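You operate a simulated robot arm through the tools that you are given. There is no shell and no other tool. Be economical: measure what you need, move in short steps, check, and stop when the job is done.

The job below is to be done with a simulated robot arm. You get a single attempt, and the scene is never put back.

Task
Unlock the suitcase with the code on the card and open it.

It is judged by the outcome, as a careful person would: the job done as asked, and still so three seconds after it is handed in. It fails if anything else is knocked over, pushed out of place, dropped, spilled or broken.

Robot
A 6-joint arm with a two-finger parallel gripper, fixed in place. Base frame: the origin is at the foot of the arm, x ahead of it, y to its left, z up. Units: mm, degrees, N and s.
With the tool pointing down near the work surface it reaches from about 340 to 820 mm from the base axis. Its first joint turns from -166.0 to 166.0 degrees. Payload 3.91 kg.
The tool frame sits at the grasp point between the pads (the TCP): z along the fingers, y along the line on which they close. The tips reach 30 mm beyond it. The gripper opens to 110 mm. The fingers are 20 mm wide and 10 mm thick; the gripper's body (48 by 112 mm) begins 55 mm behind the TCP.
Orientation is that of the tool frame in the base frame, as [roll, pitch, yaw] about the fixed x, y, z axes, in that order (R = Rz(yaw) Ry(pitch) Rx(roll)). With the fingers straight down and closing along the base's y, the tool's x points along the base's -x, its y along +y and its z along -z.

Tools
- The arm moves only by the tool arm_command. Its argument "series" is one flat list of numbers, 7 for each row, row after row: the turn, a rotation vector about the tool's x, y, z in rad, then the shift along the tool's x, y, z in mm, then the finger opening in mm, from 0 to 110. In form: [rx, ry, rz, tx, ty, tz, jaw, rx, ry, rz, tx, ty, tz, jaw, ...]. A call has 1 to 8 rows; each row is the pose to reach, as a shift and turn from the pose commanded when the call began, along the tool's axes at that moment. Each row takes 0.2 s and may step no farther than 50 mm and 8.6 degrees from the row before; otherwise, or with a gripper value out of range, the whole call is refused. Where a pose cannot be reached the arm comes as near as it can. A force on the tool above 50 N (or 10 N above the force at the start of the call, whichever is more), or a blocked arm, ends the call early, and 0.2 s more pass. Each finger travels about 45 mm/s and halts on what it meets, pressing with about 32 N; the grip force reading is that of the motor and also rises with nothing between the fingers. The clock runs only during rows and for 0.2 s after the last one: add rows that repeat a pose to give the fingers time. The reply holds the time, the measured pose of the TCP, the force on the tool along the base axes, the opening and the grip force, in the units named above and with some noise, and new pictures: "show" is both (left out), scene, wrist or none.
- Cameras (640 x 400 px; columns grow to the right, rows downward): "scene" is fixed at [399.3, -649.8, 1285.2]; the picture's right is [1.00, -0.07, 0.00], its down [-0.02, -0.27, -0.96] and it looks along [0.07, 0.96, -0.27] (base axes); focal length 319 px, centre (320, 200). "wrist" rides on the gripper at [77, 7, -114] in the tool frame; the picture's right is [-0.09, 1.00, 0.00], its down [-0.80, -0.07, -0.59] and it looks along [-0.59, -0.05, 0.80] (tool axes); focal length 270 px, centre (320, 200).
- raise_lower(by): slides the trunk up (or, below 0, down) by that many mm; the arm rides with it, the base frame stays. It gives what a move gives, with no picture.
- probe_pixels(camera, pixels): there is no depth. For up to 12 entries [column, row, z] of the newest picture of that camera ("zoom" is the newest enlarged one), the place [x, y] in the base frame at which the ray of that pixel passes the height z, good to about 3 mm. It takes no simulated time.
- close_up(camera, box): a new picture of the part [left, top, right, bottom] of that camera's present view, enlarged. It takes no simulated time.
- sign_off(): hands the job in; it is judged then, once.

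Go step by step. Measure first, check grasps and placings, and put right what went wrong. The budget is 80 turns and 170 pictures, counting those below and the enlarged ones. Unless the task says otherwise, let go and move clear before handing in, and close with one line.

The tools are called after ">>>" as a command line: name --argument value ..., lists and objects as JSON in quotes. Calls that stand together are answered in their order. arm_command: Moves the arm, as the interface text tells. Its arguments: {"type":"object","properties":{"series":{"type":"array","items":{"type":"number"}},"show":{"type":"string","enum":["both","scene","wrist","none"]}},"required":["series"]} The other tools are called the same way: raise_lower (by) slides the trunk up or down; probe_pixels (camera, pixels) gives the place at which the rays of pixels pass given heights; close_up (camera, box) takes an enlarged picture of a part of a camera's view; sign_off () hands the job in.

At the start:

```text
time: 0.0
position: [339.0, 415.0, 1223.4]
orientation: [-179.9, 0.0, 180.0]
ft_force: [0.5, -0.2, 0.0]
width: 110.2
gripper_force: 0.1
trunk travel left (down, up): [-425.0, 185.0]
```

scene: 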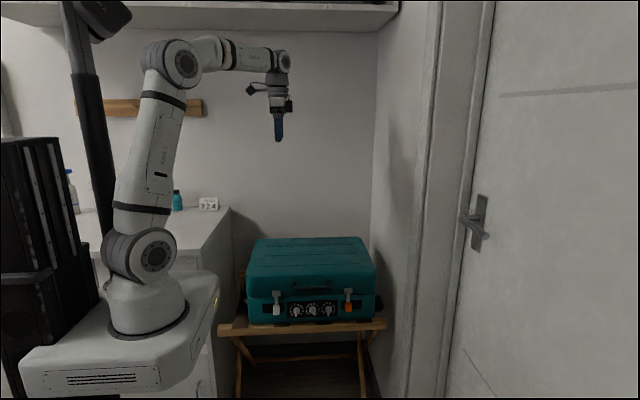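
wrist: 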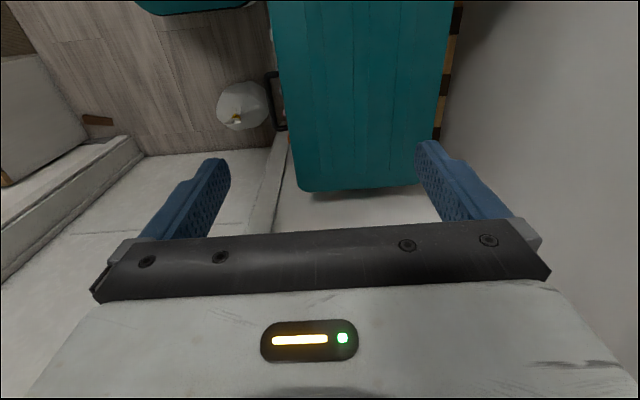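

The suitcase sits on a rack at about (310,280), with three dials and two latches on its front, and the card seems to be on the counter at (208,204). I'll enlarge both.

>>> close_up --camera "scene" --box '[190, 190, 230, 215]'

>>> close_up --camera "scene" --box '[256, 270, 384, 350]'

>>> close_up --camera "scene" --box '[280, 295, 344, 325]'

>>> close_up --camera "scene" --box '[210, 220, 402, 340]'

```text
16.00 times, centred on (210, 202) of scene
```

zoom: 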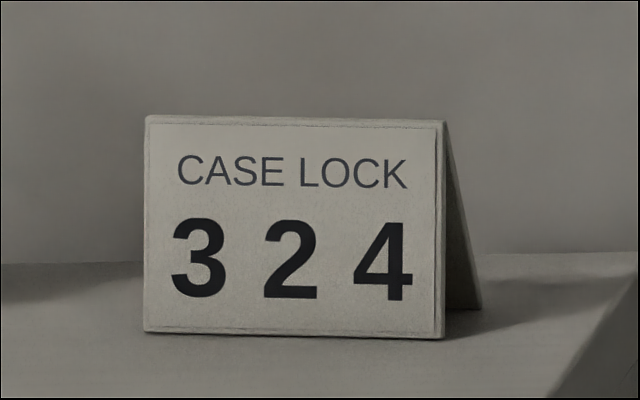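

```text
5.00 times, centred on (320, 310) of scene
```

zoom: 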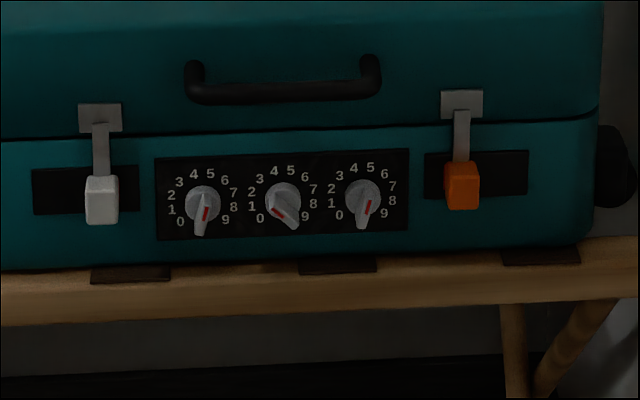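

```text
10.00 times, centred on (312, 310) of scene
```

zoom: 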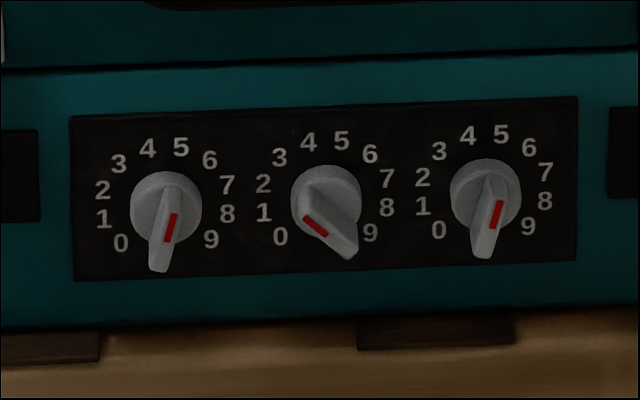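

```text
3.33 times, centred on (306, 280) of scene
```

zoom: 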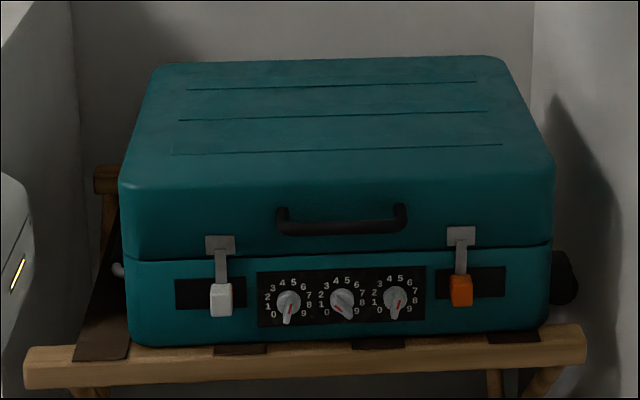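

The code is 3-2-4. Next I'll fix the case's position by crossing rays from both cameras at several heights, using the right front top corner at scene (375,265) / wrist (297,190) and the right back top corner at scene (362,238) / wrist (418,186).

>>> probe_pixels --camera "scene" --pixels '[[375, 266, 700], [375, 266, 750], [375, 266, 800], [362, 238, 700], [362, 238, 750], [362, 238, 800], [247, 276, 700], [247, 276, 750], [247, 276, 800], [230, 207, 860]]'

>>> probe_pixels --camera "wrist" --pixels '[[297, 190, 700], [297, 190, 750], [297, 190, 800], [418, 186, 700], [418, 186, 750], [418, 186, 800]]'

```text
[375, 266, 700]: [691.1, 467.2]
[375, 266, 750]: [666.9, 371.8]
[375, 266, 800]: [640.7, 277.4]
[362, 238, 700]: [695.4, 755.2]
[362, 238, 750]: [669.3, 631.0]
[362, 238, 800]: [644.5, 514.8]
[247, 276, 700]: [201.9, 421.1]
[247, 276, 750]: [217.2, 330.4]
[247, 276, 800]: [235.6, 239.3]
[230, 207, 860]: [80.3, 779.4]
```

```text
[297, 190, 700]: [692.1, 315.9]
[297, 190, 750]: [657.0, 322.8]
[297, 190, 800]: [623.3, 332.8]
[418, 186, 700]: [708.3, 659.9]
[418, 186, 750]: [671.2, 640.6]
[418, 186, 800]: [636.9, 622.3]
```

Crossing the rays puts the case top at about z≈755 and its front face at y≈325, x 220–665, with the dials near z≈613. I'll pull the arm back toward -y while tilting the tool toward +y.

>>> arm_command --series '[-0.14, 0, 0, -8, -40, 0, 110, -0.28, 0, 0, -16, -80, 0, 110, -0.42, 0, 0, -24, -120, 0, 110, -0.56, 0, 0, -32, -160, 0, 110, -0.7, 0, 0, -40, -200, 0, 110, -0.84, 0, 0, -48, -240, 0, 110, -0.98, 0, 0, -56, -280, 0, 110, -1.12, 0, 0, -60, -310, 0, 80]' --show "scene"

```text
time: 1.8
position: [398.2, 106.0, 1223.4]
orientation: [115.8, 0.0, 180.0]
ft_force: [-0.1, 0.2, 0.0]
width: 80.0
gripper_force: 0.1
trunk travel left (down, up): [-425.0, 185.0]
```

scene: 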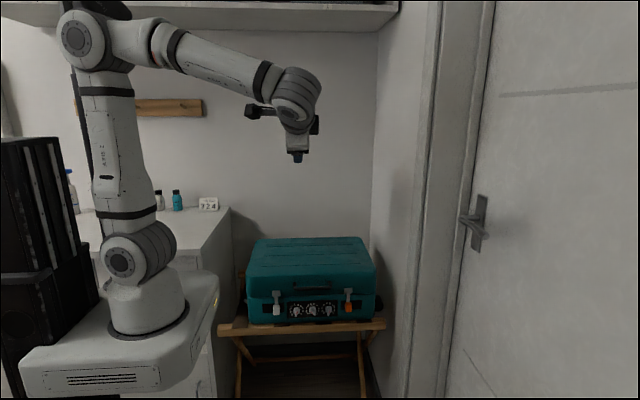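

The tilt is going well. I'll finish it, then roll the tool so that the wrist camera sits above the fingers.

>>> arm_command --series '[-0.12, 0, 0, 0, 0, 0, 80, -0.24, 0, 0, 0, 0, 0, 80, -0.36, 0, 0, 0, 0, 0, 80, -0.451, 0, 0, 0, 0, 0, 80]' --show "none"

>>> arm_command --series '[0, 0, 0.14, 0, 0, 0, 80, 0, 0, 0.28, 0, 0, 0, 80, 0, 0, 0.42, 0, 0, 0, 80, 0, 0, 0.56, 0, 0, 0, 80, 0, 0, 0.7, 0, 0, 0, 80, 0, 0, 0.84, 0, 0, 0, 80, 0, 0, 0.98, 0, 0, 0, 80, 0, 0, 1.12, 0, 0, 0, 80]' --show "none"

>>> arm_command --series '[0, 0, 0.14, 0, 0, 0, 80, 0, 0, 0.28, 0, 0, 0, 80, 0, 0, 0.42, 0, 0, 0, 80, 0, 0, 0.451, 0, 0, 0, 80]' --show "both"

```text
time: 2.8
position: [398.6, 103.9, 1223.3]
orientation: [89.9, -0.1, 179.9]
ft_force: [0.2, -0.1, -0.2]
width: 80.0
gripper_force: 0.1
trunk travel left (down, up): [-425.0, 185.0]
```

```text
time: 4.6
position: [399.2, 104.0, 1224.6]
orientation: [90.0, -64.3, -180.0]
ft_force: [-0.4, 0.3, 0.9]
width: 79.9
gripper_force: 0.1
trunk travel left (down, up): [-425.0, 185.0]
```

```text
time: 5.6
position: [398.2, 102.7, 1223.1]
orientation: [-84.0, -89.8, -6.0]
ft_force: [0.2, -0.4, -0.1]
width: 80.3
gripper_force: 0.1
trunk travel left (down, up): [-425.0, 185.0]
```

scene: 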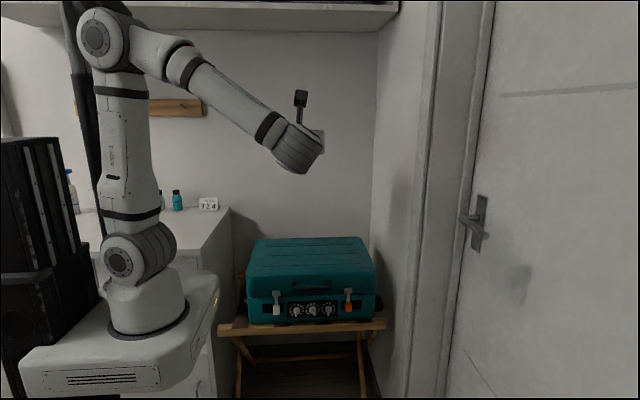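
wrist: 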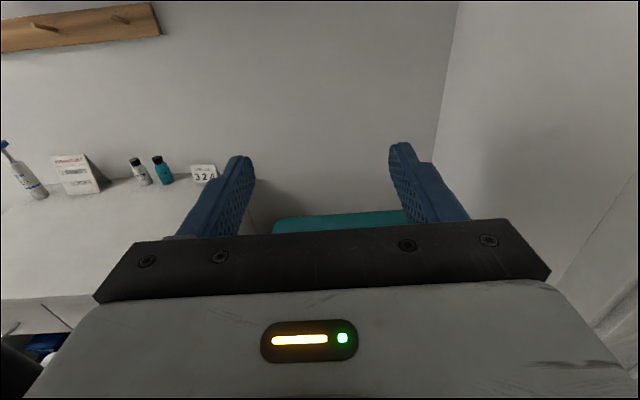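

Tool now points at the case (orientation as intended). I'll check the second leaflet on the counter at wrist (75,172), then lower the trunk.

>>> close_up --camera "wrist" --box '[35, 145, 131, 205]'

>>> raise_lower --by -400

>>> arm_command --series '[0, 0, 0, -20, 0, 0, 80, 0, 0, 0, -40, 0, 0, 80]' --show "both"

```text
6.67 times, centred on (83, 175) of wrist
```

zoom: 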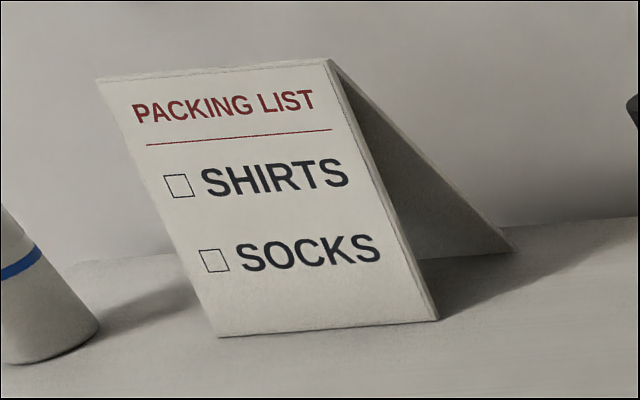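

```text
time: 9.4
position: [399.3, 103.4, 824.0]
orientation: [135.4, -90.0, 134.6]
ft_force: [0.3, 0.2, -0.4]
width: 80.0
gripper_force: 0.1
trunk travel left (down, up): [-25.0, 585.0]
```

```text
time: 10.0
position: [397.1, 103.4, 784.2]
orientation: [-66.6, -90.0, -23.3]
ft_force: [-0.5, -0.8, -0.2]
width: 80.0
gripper_force: 0.1
trunk travel left (down, up): [-25.0, 585.0]
```

scene: 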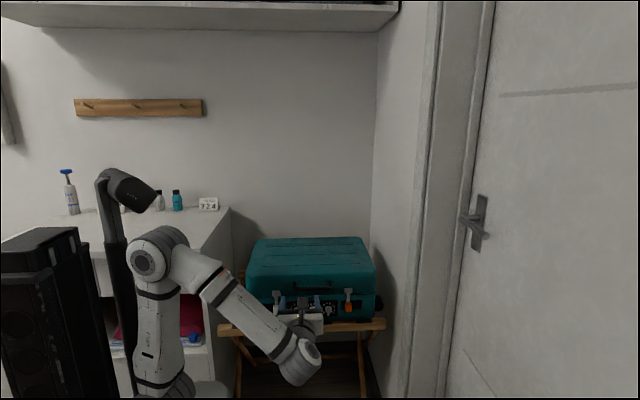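
wrist: 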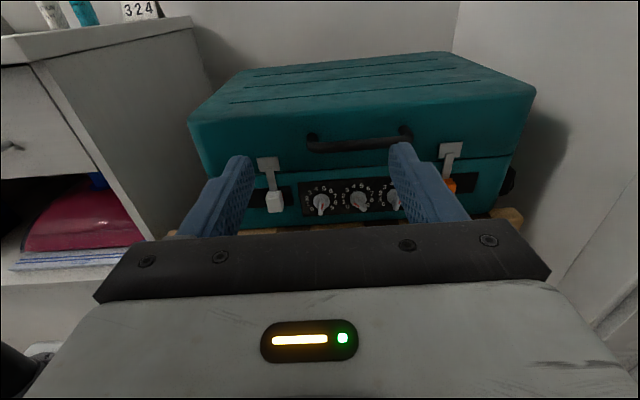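

The view is good: dials at wrist (322,200), (358,200), (394,198). I'll enlarge them and the latches.

>>> close_up --camera "wrist" --box '[290, 170, 418, 250]'

>>> close_up --camera "wrist" --box '[250, 145, 314, 185]'

>>> probe_pixels --camera "wrist" --pixels '[[322, 200, 610], [322, 200, 620], [322, 200, 600], [358, 200, 610], [394, 198, 610], [275, 200, 610], [268, 162, 660], [360, 143, 700]]'

>>> arm_command --series '[0, 0, 0, -40, 0, 0, 110, 0, 0, 0, -80, 0, 0, 110, 0, 0, 0, -120, 0, 0, 110]' --show "both"

```text
5.00 times, centred on (354, 210) of wrist
```

zoom: 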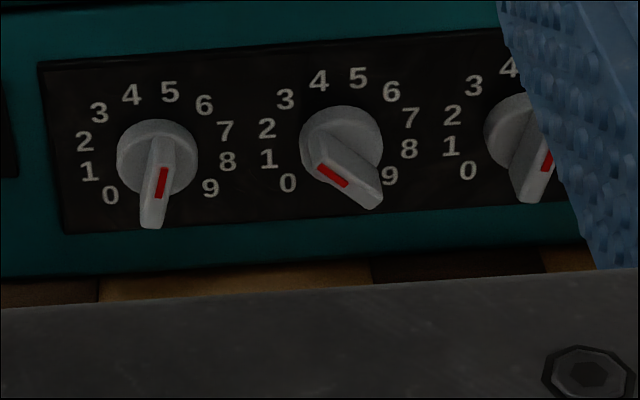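

```text
10.00 times, centred on (282, 165) of wrist
```

zoom: 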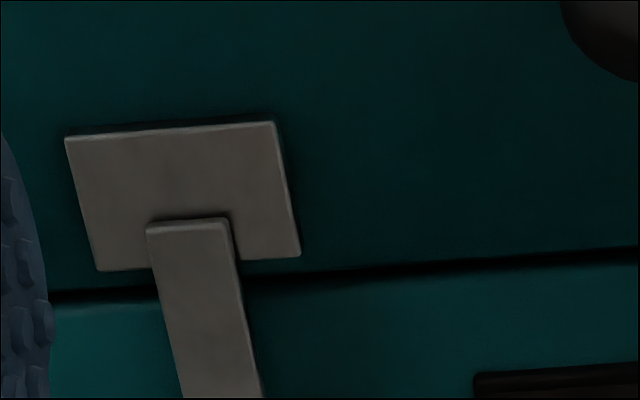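

```text
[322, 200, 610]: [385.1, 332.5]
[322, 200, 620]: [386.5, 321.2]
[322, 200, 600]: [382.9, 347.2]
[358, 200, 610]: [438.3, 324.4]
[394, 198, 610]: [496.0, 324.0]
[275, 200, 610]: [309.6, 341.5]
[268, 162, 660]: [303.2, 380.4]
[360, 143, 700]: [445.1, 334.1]
```

```text
time: 10.8
position: [398.5, 103.2, 664.6]
orientation: [14.4, -90.0, -104.4]
ft_force: [-0.7, 0.2, -0.2]
width: 109.9
gripper_force: 0.1
trunk travel left (down, up): [-25.0, 585.0]
```

scene: 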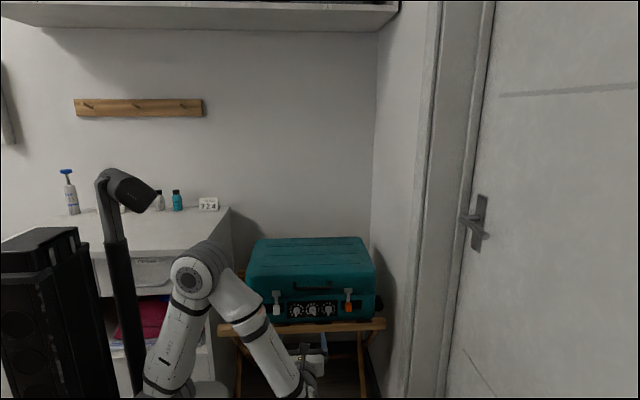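
wrist: 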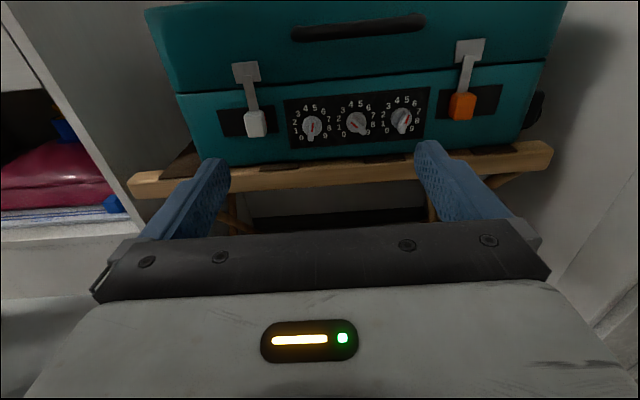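

>>> close_up --camera "wrist" --box '[280, 80, 440, 180]'

>>> close_up --camera "wrist" --box '[216, 55, 296, 105]'

>>> close_up --camera "wrist" --box '[210, 90, 306, 150]'

>>> close_up --camera "wrist" --box '[420, 70, 516, 130]'

>>> probe_pixels --camera "wrist" --pixels '[[309, 125, 610], [309, 125, 600], [309, 125, 620], [355, 122, 610], [401, 119, 610], [309, 125, 630]]'

```text
4.00 times, centred on (360, 130) of wrist
```

zoom: 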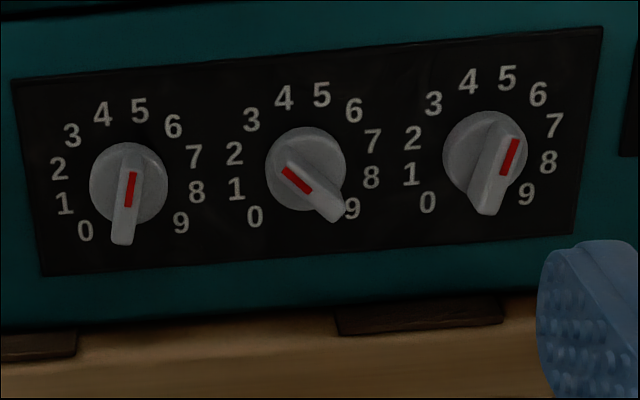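

```text
8.00 times, centred on (256, 80) of wrist
```

zoom: 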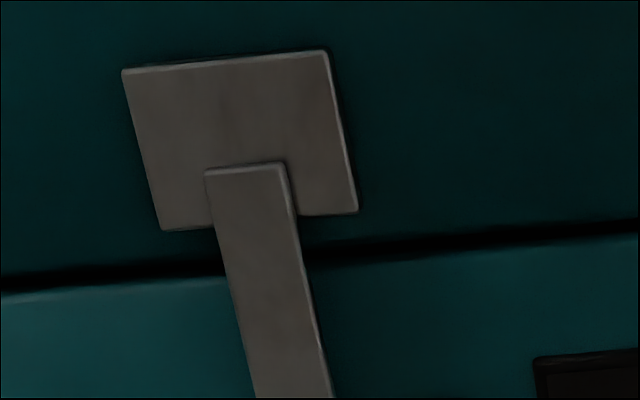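

```text
6.67 times, centred on (258, 120) of wrist
```

zoom: 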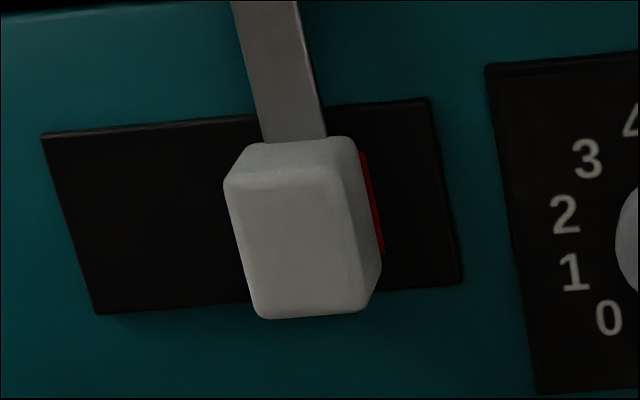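

```text
6.67 times, centred on (468, 100) of wrist
```

zoom: 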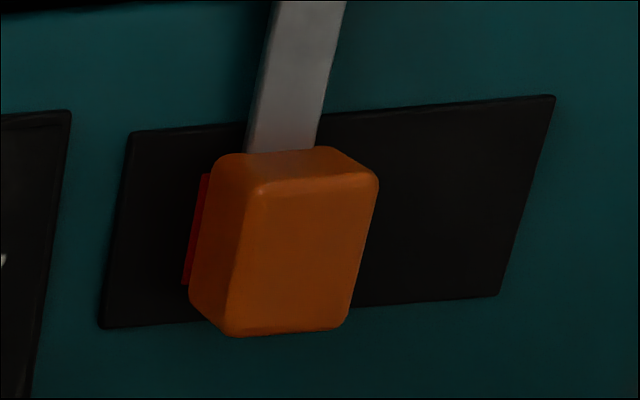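

```text
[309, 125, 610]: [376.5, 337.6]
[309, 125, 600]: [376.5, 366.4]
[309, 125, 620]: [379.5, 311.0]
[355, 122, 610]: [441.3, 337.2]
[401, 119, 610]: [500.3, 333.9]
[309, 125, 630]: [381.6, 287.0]
```

All three dials read 5-3-5: the red ends point at 5, 3 and 5. So they need -60°, -30° and -30°. The sliders appear to move outward. Triangulated dial centres are about x 384/442/500, z 615, with the disc face near y≈322. I'll move in front of dial 1 with the jaws at 40, rolled +15°.

>>> arm_command --series '[0, 0, 0.08, -16, -5, 45, 100, 0, 0, 0.16, -32, -10, 90, 90, 0, 0, 0.262, -50, -14, 137, 60, 0, 0, 0.262, -50, -14, 137, 40, 0, 0, 0.262, -50, -14, 137, 40]' --show "both"

```text
refused: row 3 steps farther than a row can; nothing moved
```

>>> arm_command --series '[0, 0, 0.08, -16, -5, 40, 100, 0, 0, 0.16, -32, -10, 80, 90, 0, 0, 0.24, -45, -14, 120, 60, 0, 0, 0.262, -50, -14, 137, 40, 0, 0, 0.262, -50, -14, 137, 40, 0, 0, 0.262, -50, -14, 137, 40]' --show "both"

```text
time: 12.2
position: [385.2, 241.0, 613.9]
orientation: [-90.1, -75.0, -0.1]
ft_force: [-0.4, 0.5, -0.9]
width: 40.0
gripper_force: 0.0
trunk travel left (down, up): [-25.0, 585.0]
```

scene: 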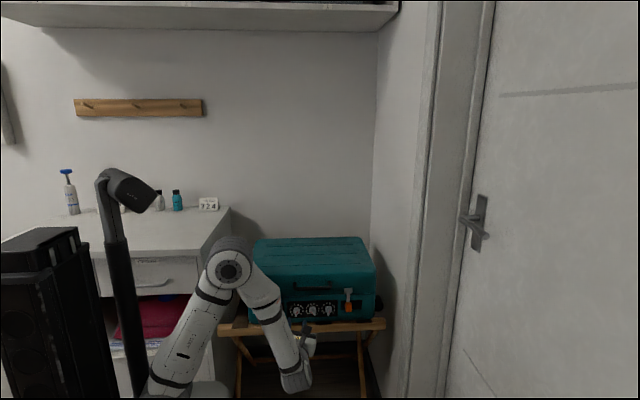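
wrist: 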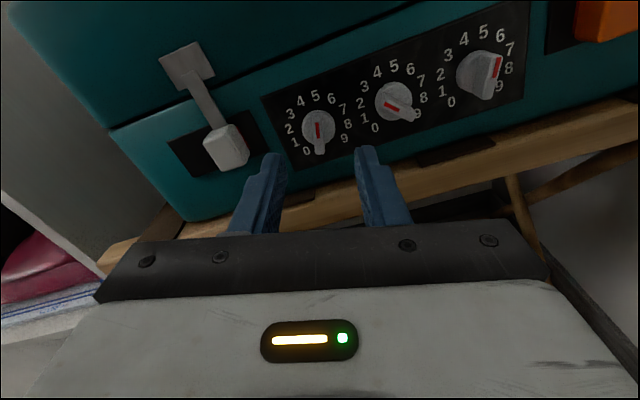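

Alignment is excellent: the disc centre is at (319,127) and I predicted (320,129). I'll advance about 40 mm and check.

>>> arm_command --series '[0, 0, 0, 0, 0, 20, 40, 0, 0, 0, 0, 0, 40, 40]' --show "wrist"

>>> close_up --camera "wrist" --box '[240, 80, 400, 180]'

>>> close_up --camera "scene" --box '[280, 295, 344, 335]'

```text
time: 12.8
position: [384.7, 278.5, 613.3]
orientation: [-90.0, -75.0, -0.1]
ft_force: [-0.2, -0.5, -0.6]
width: 40.4
gripper_force: 0.0
trunk travel left (down, up): [-25.0, 585.0]
```

wrist: 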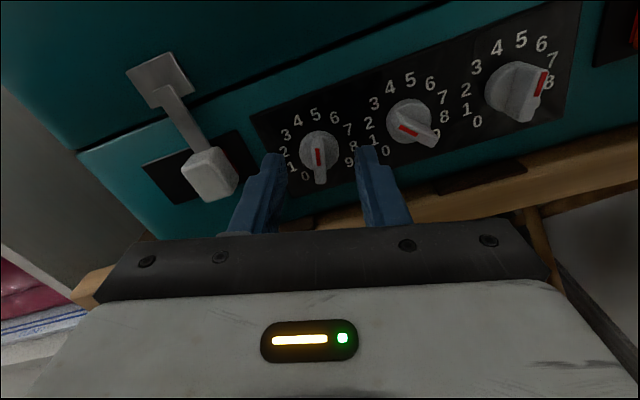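

```text
4.00 times, centred on (320, 130) of wrist
```

zoom: 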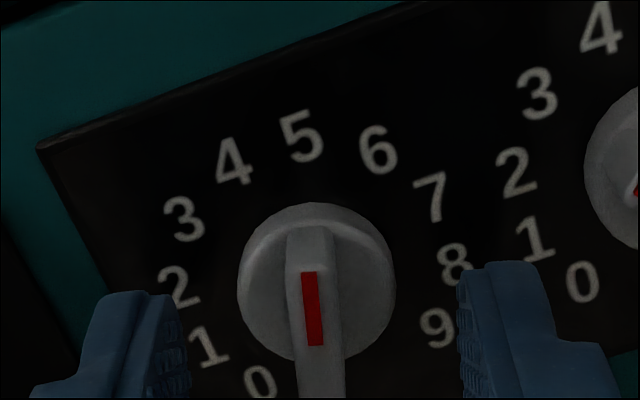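

```text
10.00 times, centred on (312, 315) of scene
```

zoom: 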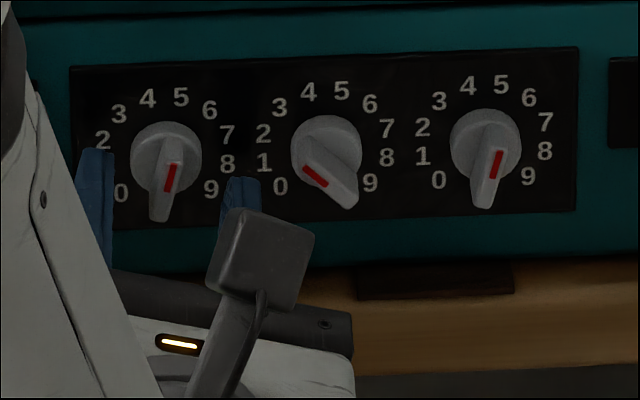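

The dial is centred between the pads. I'll advance 9 mm more and close on the ridge.

>>> arm_command --series '[0, 0, 0, 0, 0, 5, 40, 0, 0, 0, 0, 0, 9, 25, 0, 0, 0, 0, 0, 9, 10, 0, 0, 0, 0, 0, 9, 2, 0, 0, 0, 0, 0, 9, 2, 0, 0, 0, 0, 0, 9, 2]' --show "wrist"

>>> close_up --camera "wrist" --box '[240, 80, 400, 180]'

```text
time: 14.2
position: [384.9, 287.5, 614.9]
orientation: [-89.9, -75.0, -0.1]
ft_force: [-6.5, -10.5, 0.6]
width: 23.0
gripper_force: 31.9
trunk travel left (down, up): [-25.0, 585.0]
```

wrist: 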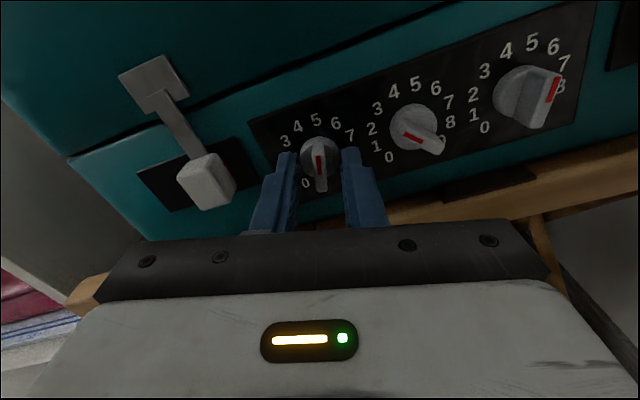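

```text
4.00 times, centred on (320, 130) of wrist
```

zoom: 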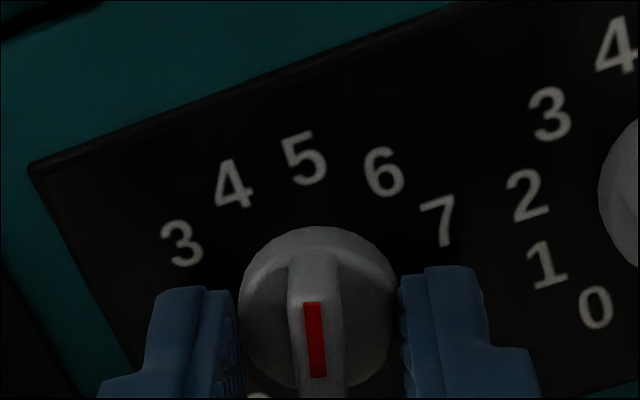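

The jaws stopped at 23 mm, so they closed on the round disc instead of the ridge. I'll open, back off 8 mm and close again on the ridge.

>>> arm_command --series '[0, 0, 0, 0, 0, 0, 36, 0, 0, 0, 0, 0, 0, 36, 0, 0, 0, 0, 0, -8, 36, 0, 0, 0, 0, 0, -8, 20, 0, 0, 0, 0, 0, -8, 2, 0, 0, 0, 0, 0, -8, 2, 0, 0, 0, 0, 0, -8, 2]' --show "wrist"

>>> close_up --camera "wrist" --box '[240, 80, 400, 180]'

```text
time: 15.8
position: [384.6, 280.4, 614.6]
orientation: [-90.0, -75.0, 0.1]
ft_force: [-5.7, -0.8, 0.2]
width: 6.8
gripper_force: 32.1
trunk travel left (down, up): [-25.0, 585.0]
```

wrist: 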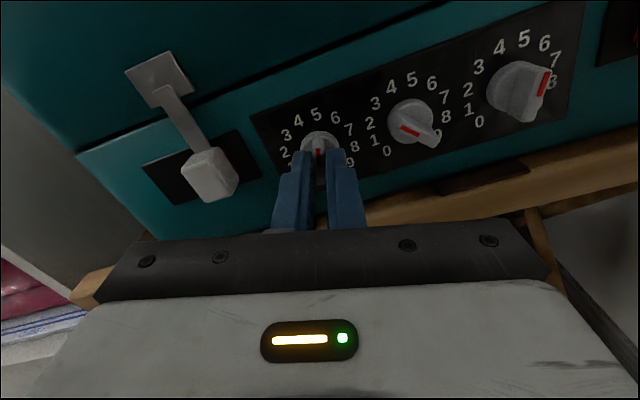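

```text
4.00 times, centred on (320, 130) of wrist
```

zoom: 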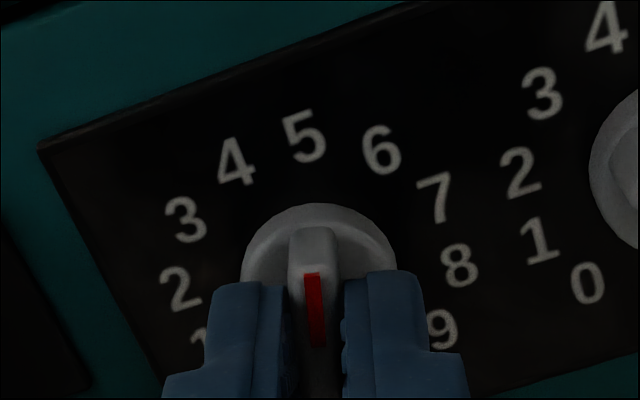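

The ridge is now firmly held at 6.8 mm. I'll turn dial 1 counter-clockwise by 60°.

>>> arm_command --series '[0, 0, -0.131, 0, 0, 0, 2, 0, 0, -0.262, 0, 0, 0, 2, 0, 0, -0.393, 0, 0, 0, 2, 0, 0, -0.524, 0, 0, 0, 2, 0, 0, -0.655, 0, 0, 0, 2, 0, 0, -0.785, 0, 0, 0, 2, 0, 0, -0.916, 0, 0, 0, 2, 0, 0, -1.047, 0, 0, 0, 2]' --show "wrist"

>>> close_up --camera "wrist" --box '[240, 80, 400, 180]'

```text
time: 17.6
position: [384.6, 280.1, 615.1]
orientation: [89.9, -44.8, 179.9]
ft_force: [-10.8, -24.8, -0.3]
width: 6.8
gripper_force: 32.0
trunk travel left (down, up): [-25.0, 585.0]
```

wrist: 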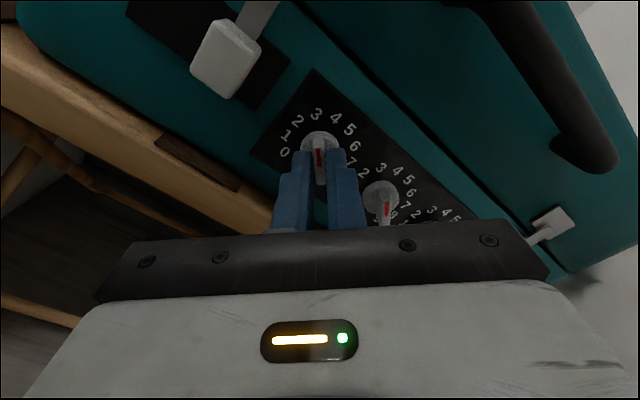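

```text
4.00 times, centred on (320, 130) of wrist
```

zoom: 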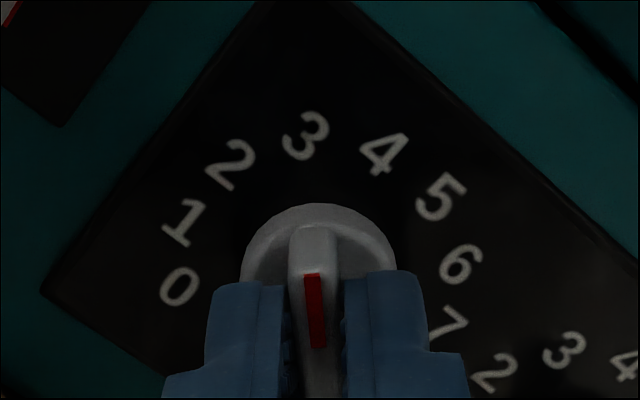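

Dial 1 now points at 3. I'll release, back off and shift 57 mm to dial 2, keeping the same roll because its pointer is also at -45°.

>>> arm_command --series '[0, 0, 0, 0, 0, 0, 25, 0, 0, 0, 0, 0, 0, 36, 0, 0, 0, 0, 0, -20, 36, 0, 0, 0, 0, 0, -40, 36, 0, 0, 0, -20, 20, -40, 36, 0, 0, 0, -40.3, 40.3, -40, 36, 0, 0, 0, -40.3, 40.3, -40, 36]' --show "wrist"

>>> close_up --camera "wrist" --box '[240, 60, 400, 160]'

```text
time: 19.2
position: [441.8, 239.7, 616.4]
orientation: [90.0, -45.0, -179.9]
ft_force: [-0.4, 0.8, -0.3]
width: 36.0
gripper_force: 0.1
trunk travel left (down, up): [-25.0, 585.0]
```

wrist: 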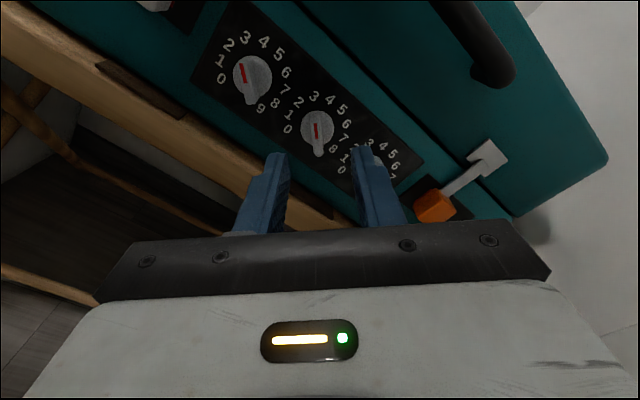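

```text
4.00 times, centred on (320, 110) of wrist
```

zoom: 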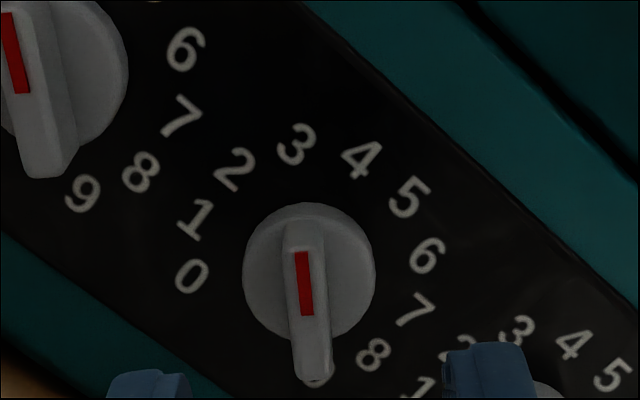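

Dial 2 is centred, with its red end up in the tool frame. I'll advance 40 mm and grip.

>>> arm_command --series '[0, 0, 0, 0, 0, 20, 36, 0, 0, 0, 0, 0, 40, 36, 0, 0, 0, 0, 0, 40, 20, 0, 0, 0, 0, 0, 40, 2, 0, 0, 0, 0, 0, 40, 2, 0, 0, 0, 0, 0, 40, 2]' --show "none"

```text
time: 20.6
position: [442.4, 281.1, 614.4]
orientation: [90.1, -45.0, 179.9]
ft_force: [-8.7, -1.4, 0.0]
width: 6.9
gripper_force: 31.8
trunk travel left (down, up): [-25.0, 585.0]
```

Gripped at 6.9 mm. I'll turn it 30° counter-clockwise.

>>> arm_command --series '[0, 0, -0.131, 0, 0, 0, 2, 0, 0, -0.262, 0, 0, 0, 2, 0, 0, -0.393, 0, 0, 0, 2, 0, 0, -0.524, 0, 0, 0, 2, 0, 0, -0.524, 0, 0, 0, 2]' --show "wrist"

>>> close_up --camera "wrist" --box '[240, 80, 400, 180]'

```text
time: 21.8
position: [442.3, 281.2, 614.0]
orientation: [90.0, -14.9, 179.9]
ft_force: [-1.3, -3.0, -0.1]
width: 6.9
gripper_force: 31.5
trunk travel left (down, up): [-25.0, 585.0]
```

wrist: 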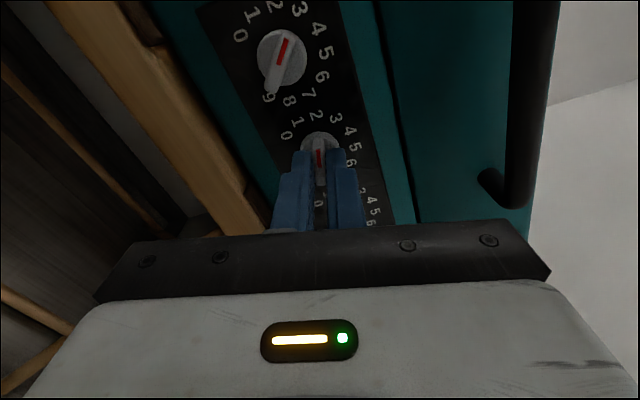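

```text
4.00 times, centred on (320, 130) of wrist
```

zoom: 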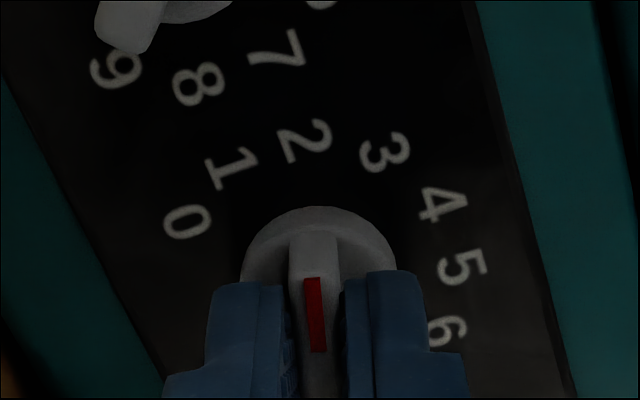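

Dial 2 points at 2. I'll release, back off, and move to dial 3 while rolling to +15°.

>>> arm_command --series '[0, 0, 0, 0, 0, 0, 25, 0, 0, 0, 0, 0, 0, 36, 0, 0, 0, 0, 0, -20, 36, 0, 0, 0, 0, 0, -40, 36, 0, 0, 0.14, -20, 5, -40, 36, 0, 0, 0.28, -40, 10, -40, 36, 0, 0, 0.42, -56, 15, -40, 36, 0, 0, 0.56, -56, 15, -40, 36]' --show "none"

>>> arm_command --series '[0, 0, 0.13, 0, 0, 0, 36, 0, 0, 0.26, 0, 0, 0, 36, 0, 0, 0.39, 0, 0, 0, 36, 0, 0, 0.52, 0, 0, 0, 36, 0, 0, 0.65, 0, 0, 0, 36, 0, 0, 0.78, 0, 0, 0, 36, 0, 0, 0.91, 0, 0, 0, 36, 0, 0, 1.011, 0, 0, 0, 36]' --show "wrist"

>>> close_up --camera "wrist" --box '[240, 60, 400, 160]'

```text
time: 23.6
position: [501.3, 240.1, 612.7]
orientation: [90.0, -47.3, 179.9]
ft_force: [-0.4, -0.3, 0.5]
width: 35.8
gripper_force: 0.1
trunk travel left (down, up): [-25.0, 585.0]
```

```text
time: 25.4
position: [500.1, 241.5, 613.7]
orientation: [-90.0, -74.8, -0.2]
ft_force: [0.4, -0.2, 0.3]
width: 36.1
gripper_force: 0.0
trunk travel left (down, up): [-25.0, 585.0]
```

wrist: 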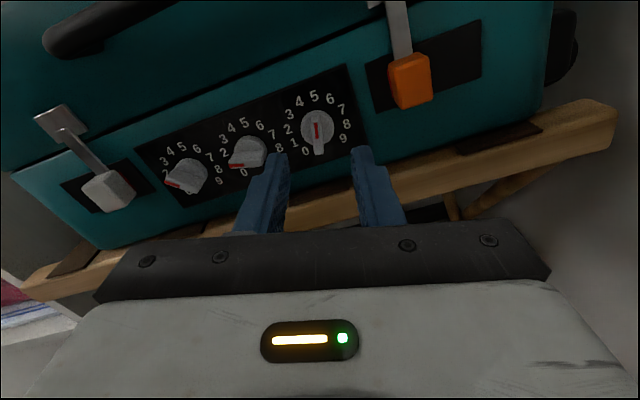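

```text
4.00 times, centred on (320, 110) of wrist
```

zoom: 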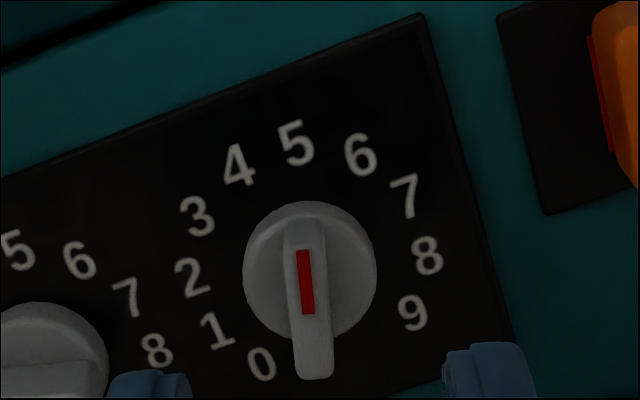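

Dial 3 is centred and reads 5, as expected. I'll advance and grip, then turn it -30°.

>>> arm_command --series '[0, 0, 0, 0, 0, 20, 36, 0, 0, 0, 0, 0, 40, 36, 0, 0, 0, 0, 0, 40, 20, 0, 0, 0, 0, 0, 40, 2, 0, 0, 0, 0, 0, 40, 2, 0, 0, 0, 0, 0, 40, 2]' --show "none"

>>> arm_command --series '[0, 0, -0.131, 0, 0, 0, 2, 0, 0, -0.262, 0, 0, 0, 2, 0, 0, -0.393, 0, 0, 0, 2, 0, 0, -0.524, 0, 0, 0, 2, 0, 0, -0.524, 0, 0, 0, 2]' --show "wrist"

>>> close_up --camera "wrist" --box '[240, 80, 400, 180]'

```text
time: 26.8
position: [496.8, 281.4, 614.6]
orientation: [-89.9, -75.0, 0.0]
ft_force: [-18.9, 0.6, 2.0]
width: 6.7
gripper_force: 31.7
trunk travel left (down, up): [-25.0, 585.0]
```

```text
time: 28.0
position: [498.4, 280.5, 615.3]
orientation: [89.6, -74.9, -179.6]
ft_force: [-26.9, -6.5, 12.1]
width: 6.7
gripper_force: 32.0
trunk travel left (down, up): [-25.0, 585.0]
```

wrist: 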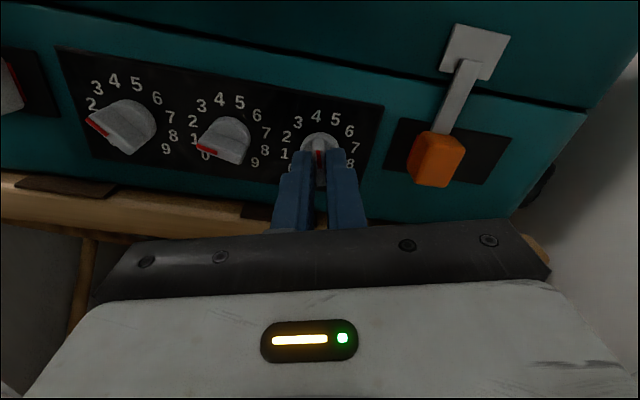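

```text
4.00 times, centred on (320, 130) of wrist
```

zoom: 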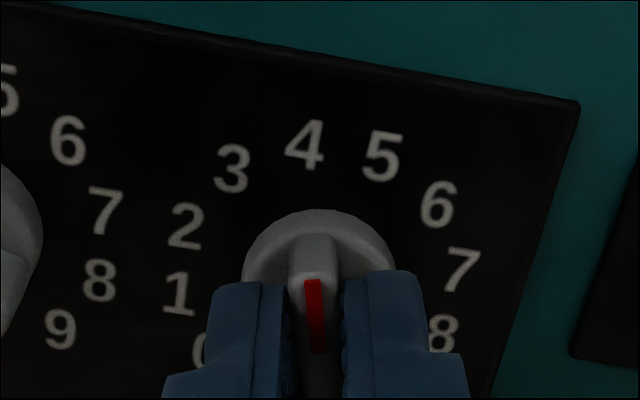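

Dial 3 points at 4. I'll release, back off, straighten the roll and check all three dials and both sliders.

>>> arm_command --series '[0, 0, 0, 0, 0, 0, 25, 0, 0, 0, 0, 0, 0, 36, 0, 0, 0, 0, 0, -30, 36, 0, 0, 0.1, 0, 0, -70, 36, 0, 0, 0.2, 0, 0, -100, 36, 0, 0, 0.262, 0, 0, -100, 36]' --show "both"

>>> close_up --camera "wrist" --box '[140, 40, 460, 240]'

>>> close_up --camera "scene" --box '[256, 270, 384, 350]'

```text
time: 29.4
position: [499.5, 180.3, 613.0]
orientation: [-88.1, -89.9, -2.0]
ft_force: [-0.5, -0.3, -0.4]
width: 36.1
gripper_force: 0.1
trunk travel left (down, up): [-25.0, 585.0]
```

scene: 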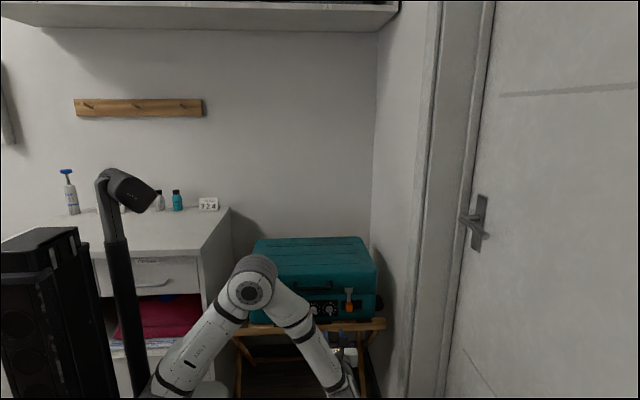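
wrist: 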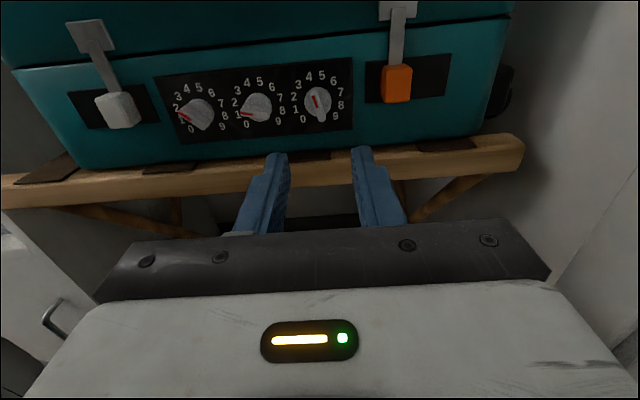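

```text
2.00 times, centred on (300, 140) of wrist
```

zoom: 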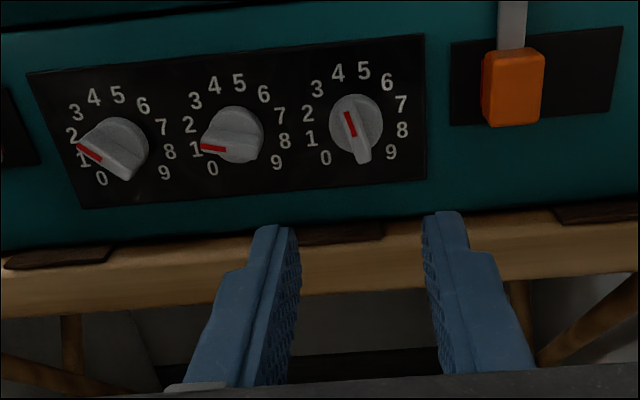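

```text
5.00 times, centred on (320, 310) of scene
```

zoom: 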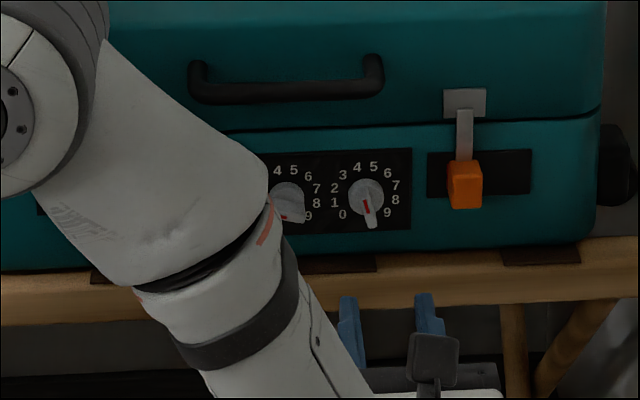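

The dials read 3-2-4 and the sliders haven't moved. I'll locate the orange slider at wrist (397,83) / scene (348,307).

>>> probe_pixels --camera "wrist" --pixels '[[397, 84, 610], [397, 84, 620], [397, 84, 630], [383, 100, 610], [383, 100, 600], [411, 100, 610], [447, 90, 620], [366, 100, 610], [397, 100, 610]]'

>>> probe_pixels --camera "scene" --pixels '[[349, 308, 610], [349, 308, 620], [349, 308, 630], [427, 305, 620]]'

>>> close_up --camera "wrist" --box '[350, 40, 478, 120]'

```text
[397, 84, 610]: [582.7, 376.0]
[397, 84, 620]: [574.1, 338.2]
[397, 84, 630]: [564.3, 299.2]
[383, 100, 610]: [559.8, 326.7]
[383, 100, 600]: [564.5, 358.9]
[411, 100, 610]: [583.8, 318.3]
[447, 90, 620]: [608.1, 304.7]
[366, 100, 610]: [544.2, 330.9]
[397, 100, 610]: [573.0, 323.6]
```

```text
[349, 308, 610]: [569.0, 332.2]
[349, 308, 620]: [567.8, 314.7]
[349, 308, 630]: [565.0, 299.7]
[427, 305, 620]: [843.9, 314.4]
```

```text
5.00 times, centred on (414, 80) of wrist
```

zoom: 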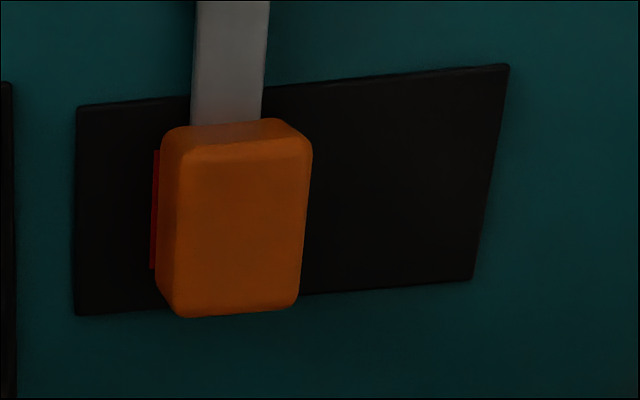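

The slider's outer face is at about (565, 300, 630). I'll go in front of it with the jaws at 50.

>>> arm_command --series '[0, 0, 0, 8, 33, 20, 50, 0, 0, 0, 17, 66, 45, 50, 0, 0, 0, 17, 66, 70, 50]' --show "both"

>>> close_up --camera "wrist" --box '[220, 60, 444, 200]'

```text
time: 30.2
position: [566.3, 250.1, 631.1]
orientation: [-51.5, -89.9, -38.3]
ft_force: [-0.4, -0.2, -0.6]
width: 50.3
gripper_force: 0.2
trunk travel left (down, up): [-25.0, 585.0]
```

scene: 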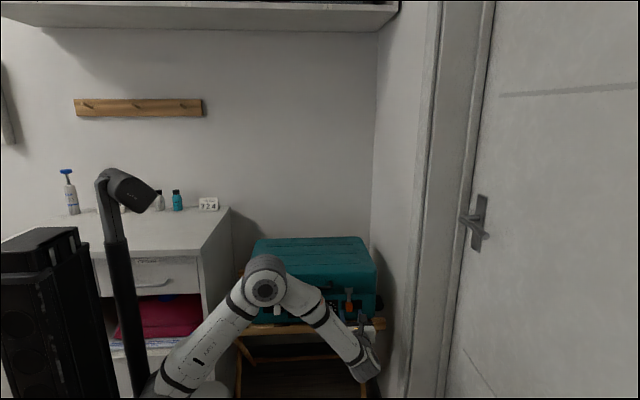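
wrist: 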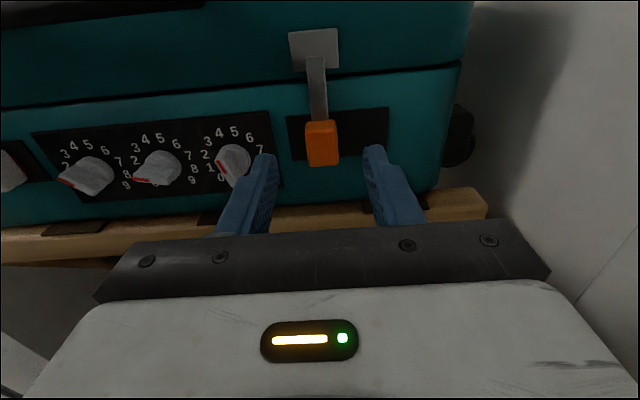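

```text
2.86 times, centred on (332, 130) of wrist
```

zoom: 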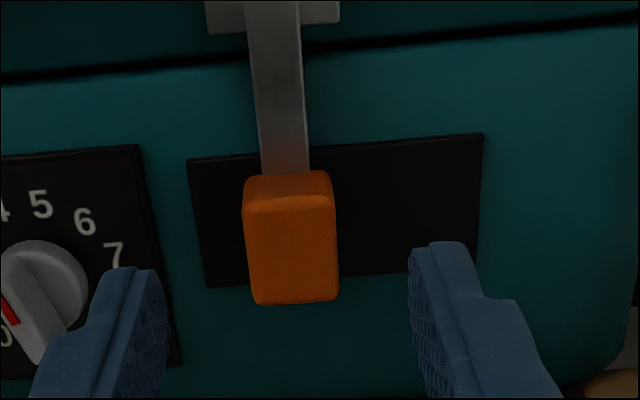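

The slider is centred (322,148; I predicted 320,147). I'll advance 33 mm and grip it.

>>> arm_command --series '[0, 0, 0, 0, 0.5, 17, 50, 0, 0, 0, 0, 0.5, 33, 50, 0, 0, 0, 0, 0.5, 33, 35, 0, 0, 0, 0, 0.5, 33, 20, 0, 0, 0, 0, 0.5, 33, 12, 0, 0, 0, 0, 0.5, 33, 12]' --show "wrist"

```text
time: 31.6
position: [567.6, 283.4, 630.6]
orientation: [-69.2, -90.0, -20.9]
ft_force: [5.6, 3.7, 0.7]
width: 21.8
gripper_force: 31.9
trunk travel left (down, up): [-25.0, 585.0]
```

wrist: 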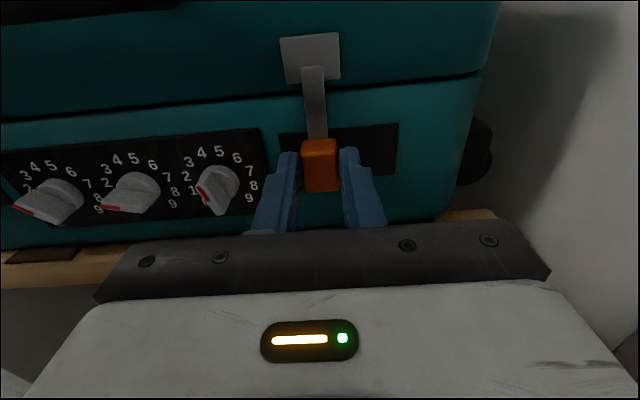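

The slider is held at 21.8 mm. I'll slide it outward (+x) in small steps.

>>> arm_command --series '[0, 0, 0, 0, 5, 0, 12, 0, 0, 0, 0, 10, 0, 12, 0, 0, 0, 0, 15, 0, 12, 0, 0, 0, 0, 20, 0, 12, 0, 0, 0, 0, 25, 0, 12]' --show "wrist"

```text
time: 32.8
position: [592.8, 284.0, 629.7]
orientation: [-45.3, -89.9, -44.8]
ft_force: [-2.1, -17.6, -0.6]
width: 22.0
gripper_force: 32.2
trunk travel left (down, up): [-25.0, 585.0]
```

wrist: 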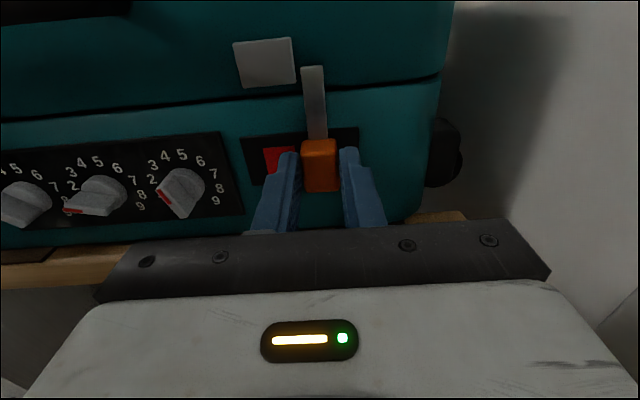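

It slid, and the hasp arm has cleared its plate. I'll continue to the end of travel, stopping on force.

>>> arm_command --series '[0, 0, 0, 0, 3, 0, 12, 0, 0, 0, 0, 6, 0, 12, 0, 0, 0, 0, 9, 0, 12]' --show "wrist"

```text
time: 33.6
position: [601.1, 287.5, 630.8]
orientation: [-19.5, -90.0, -70.5]
ft_force: [-13.2, 10.9, 0.6]
width: 21.7
gripper_force: 32.0
trunk travel left (down, up): [-25.0, 585.0]
```

wrist: 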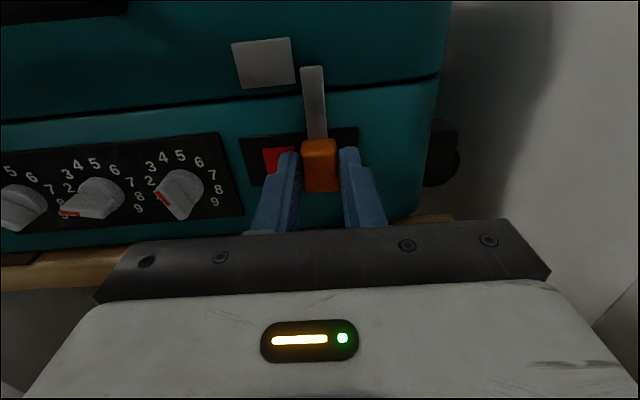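

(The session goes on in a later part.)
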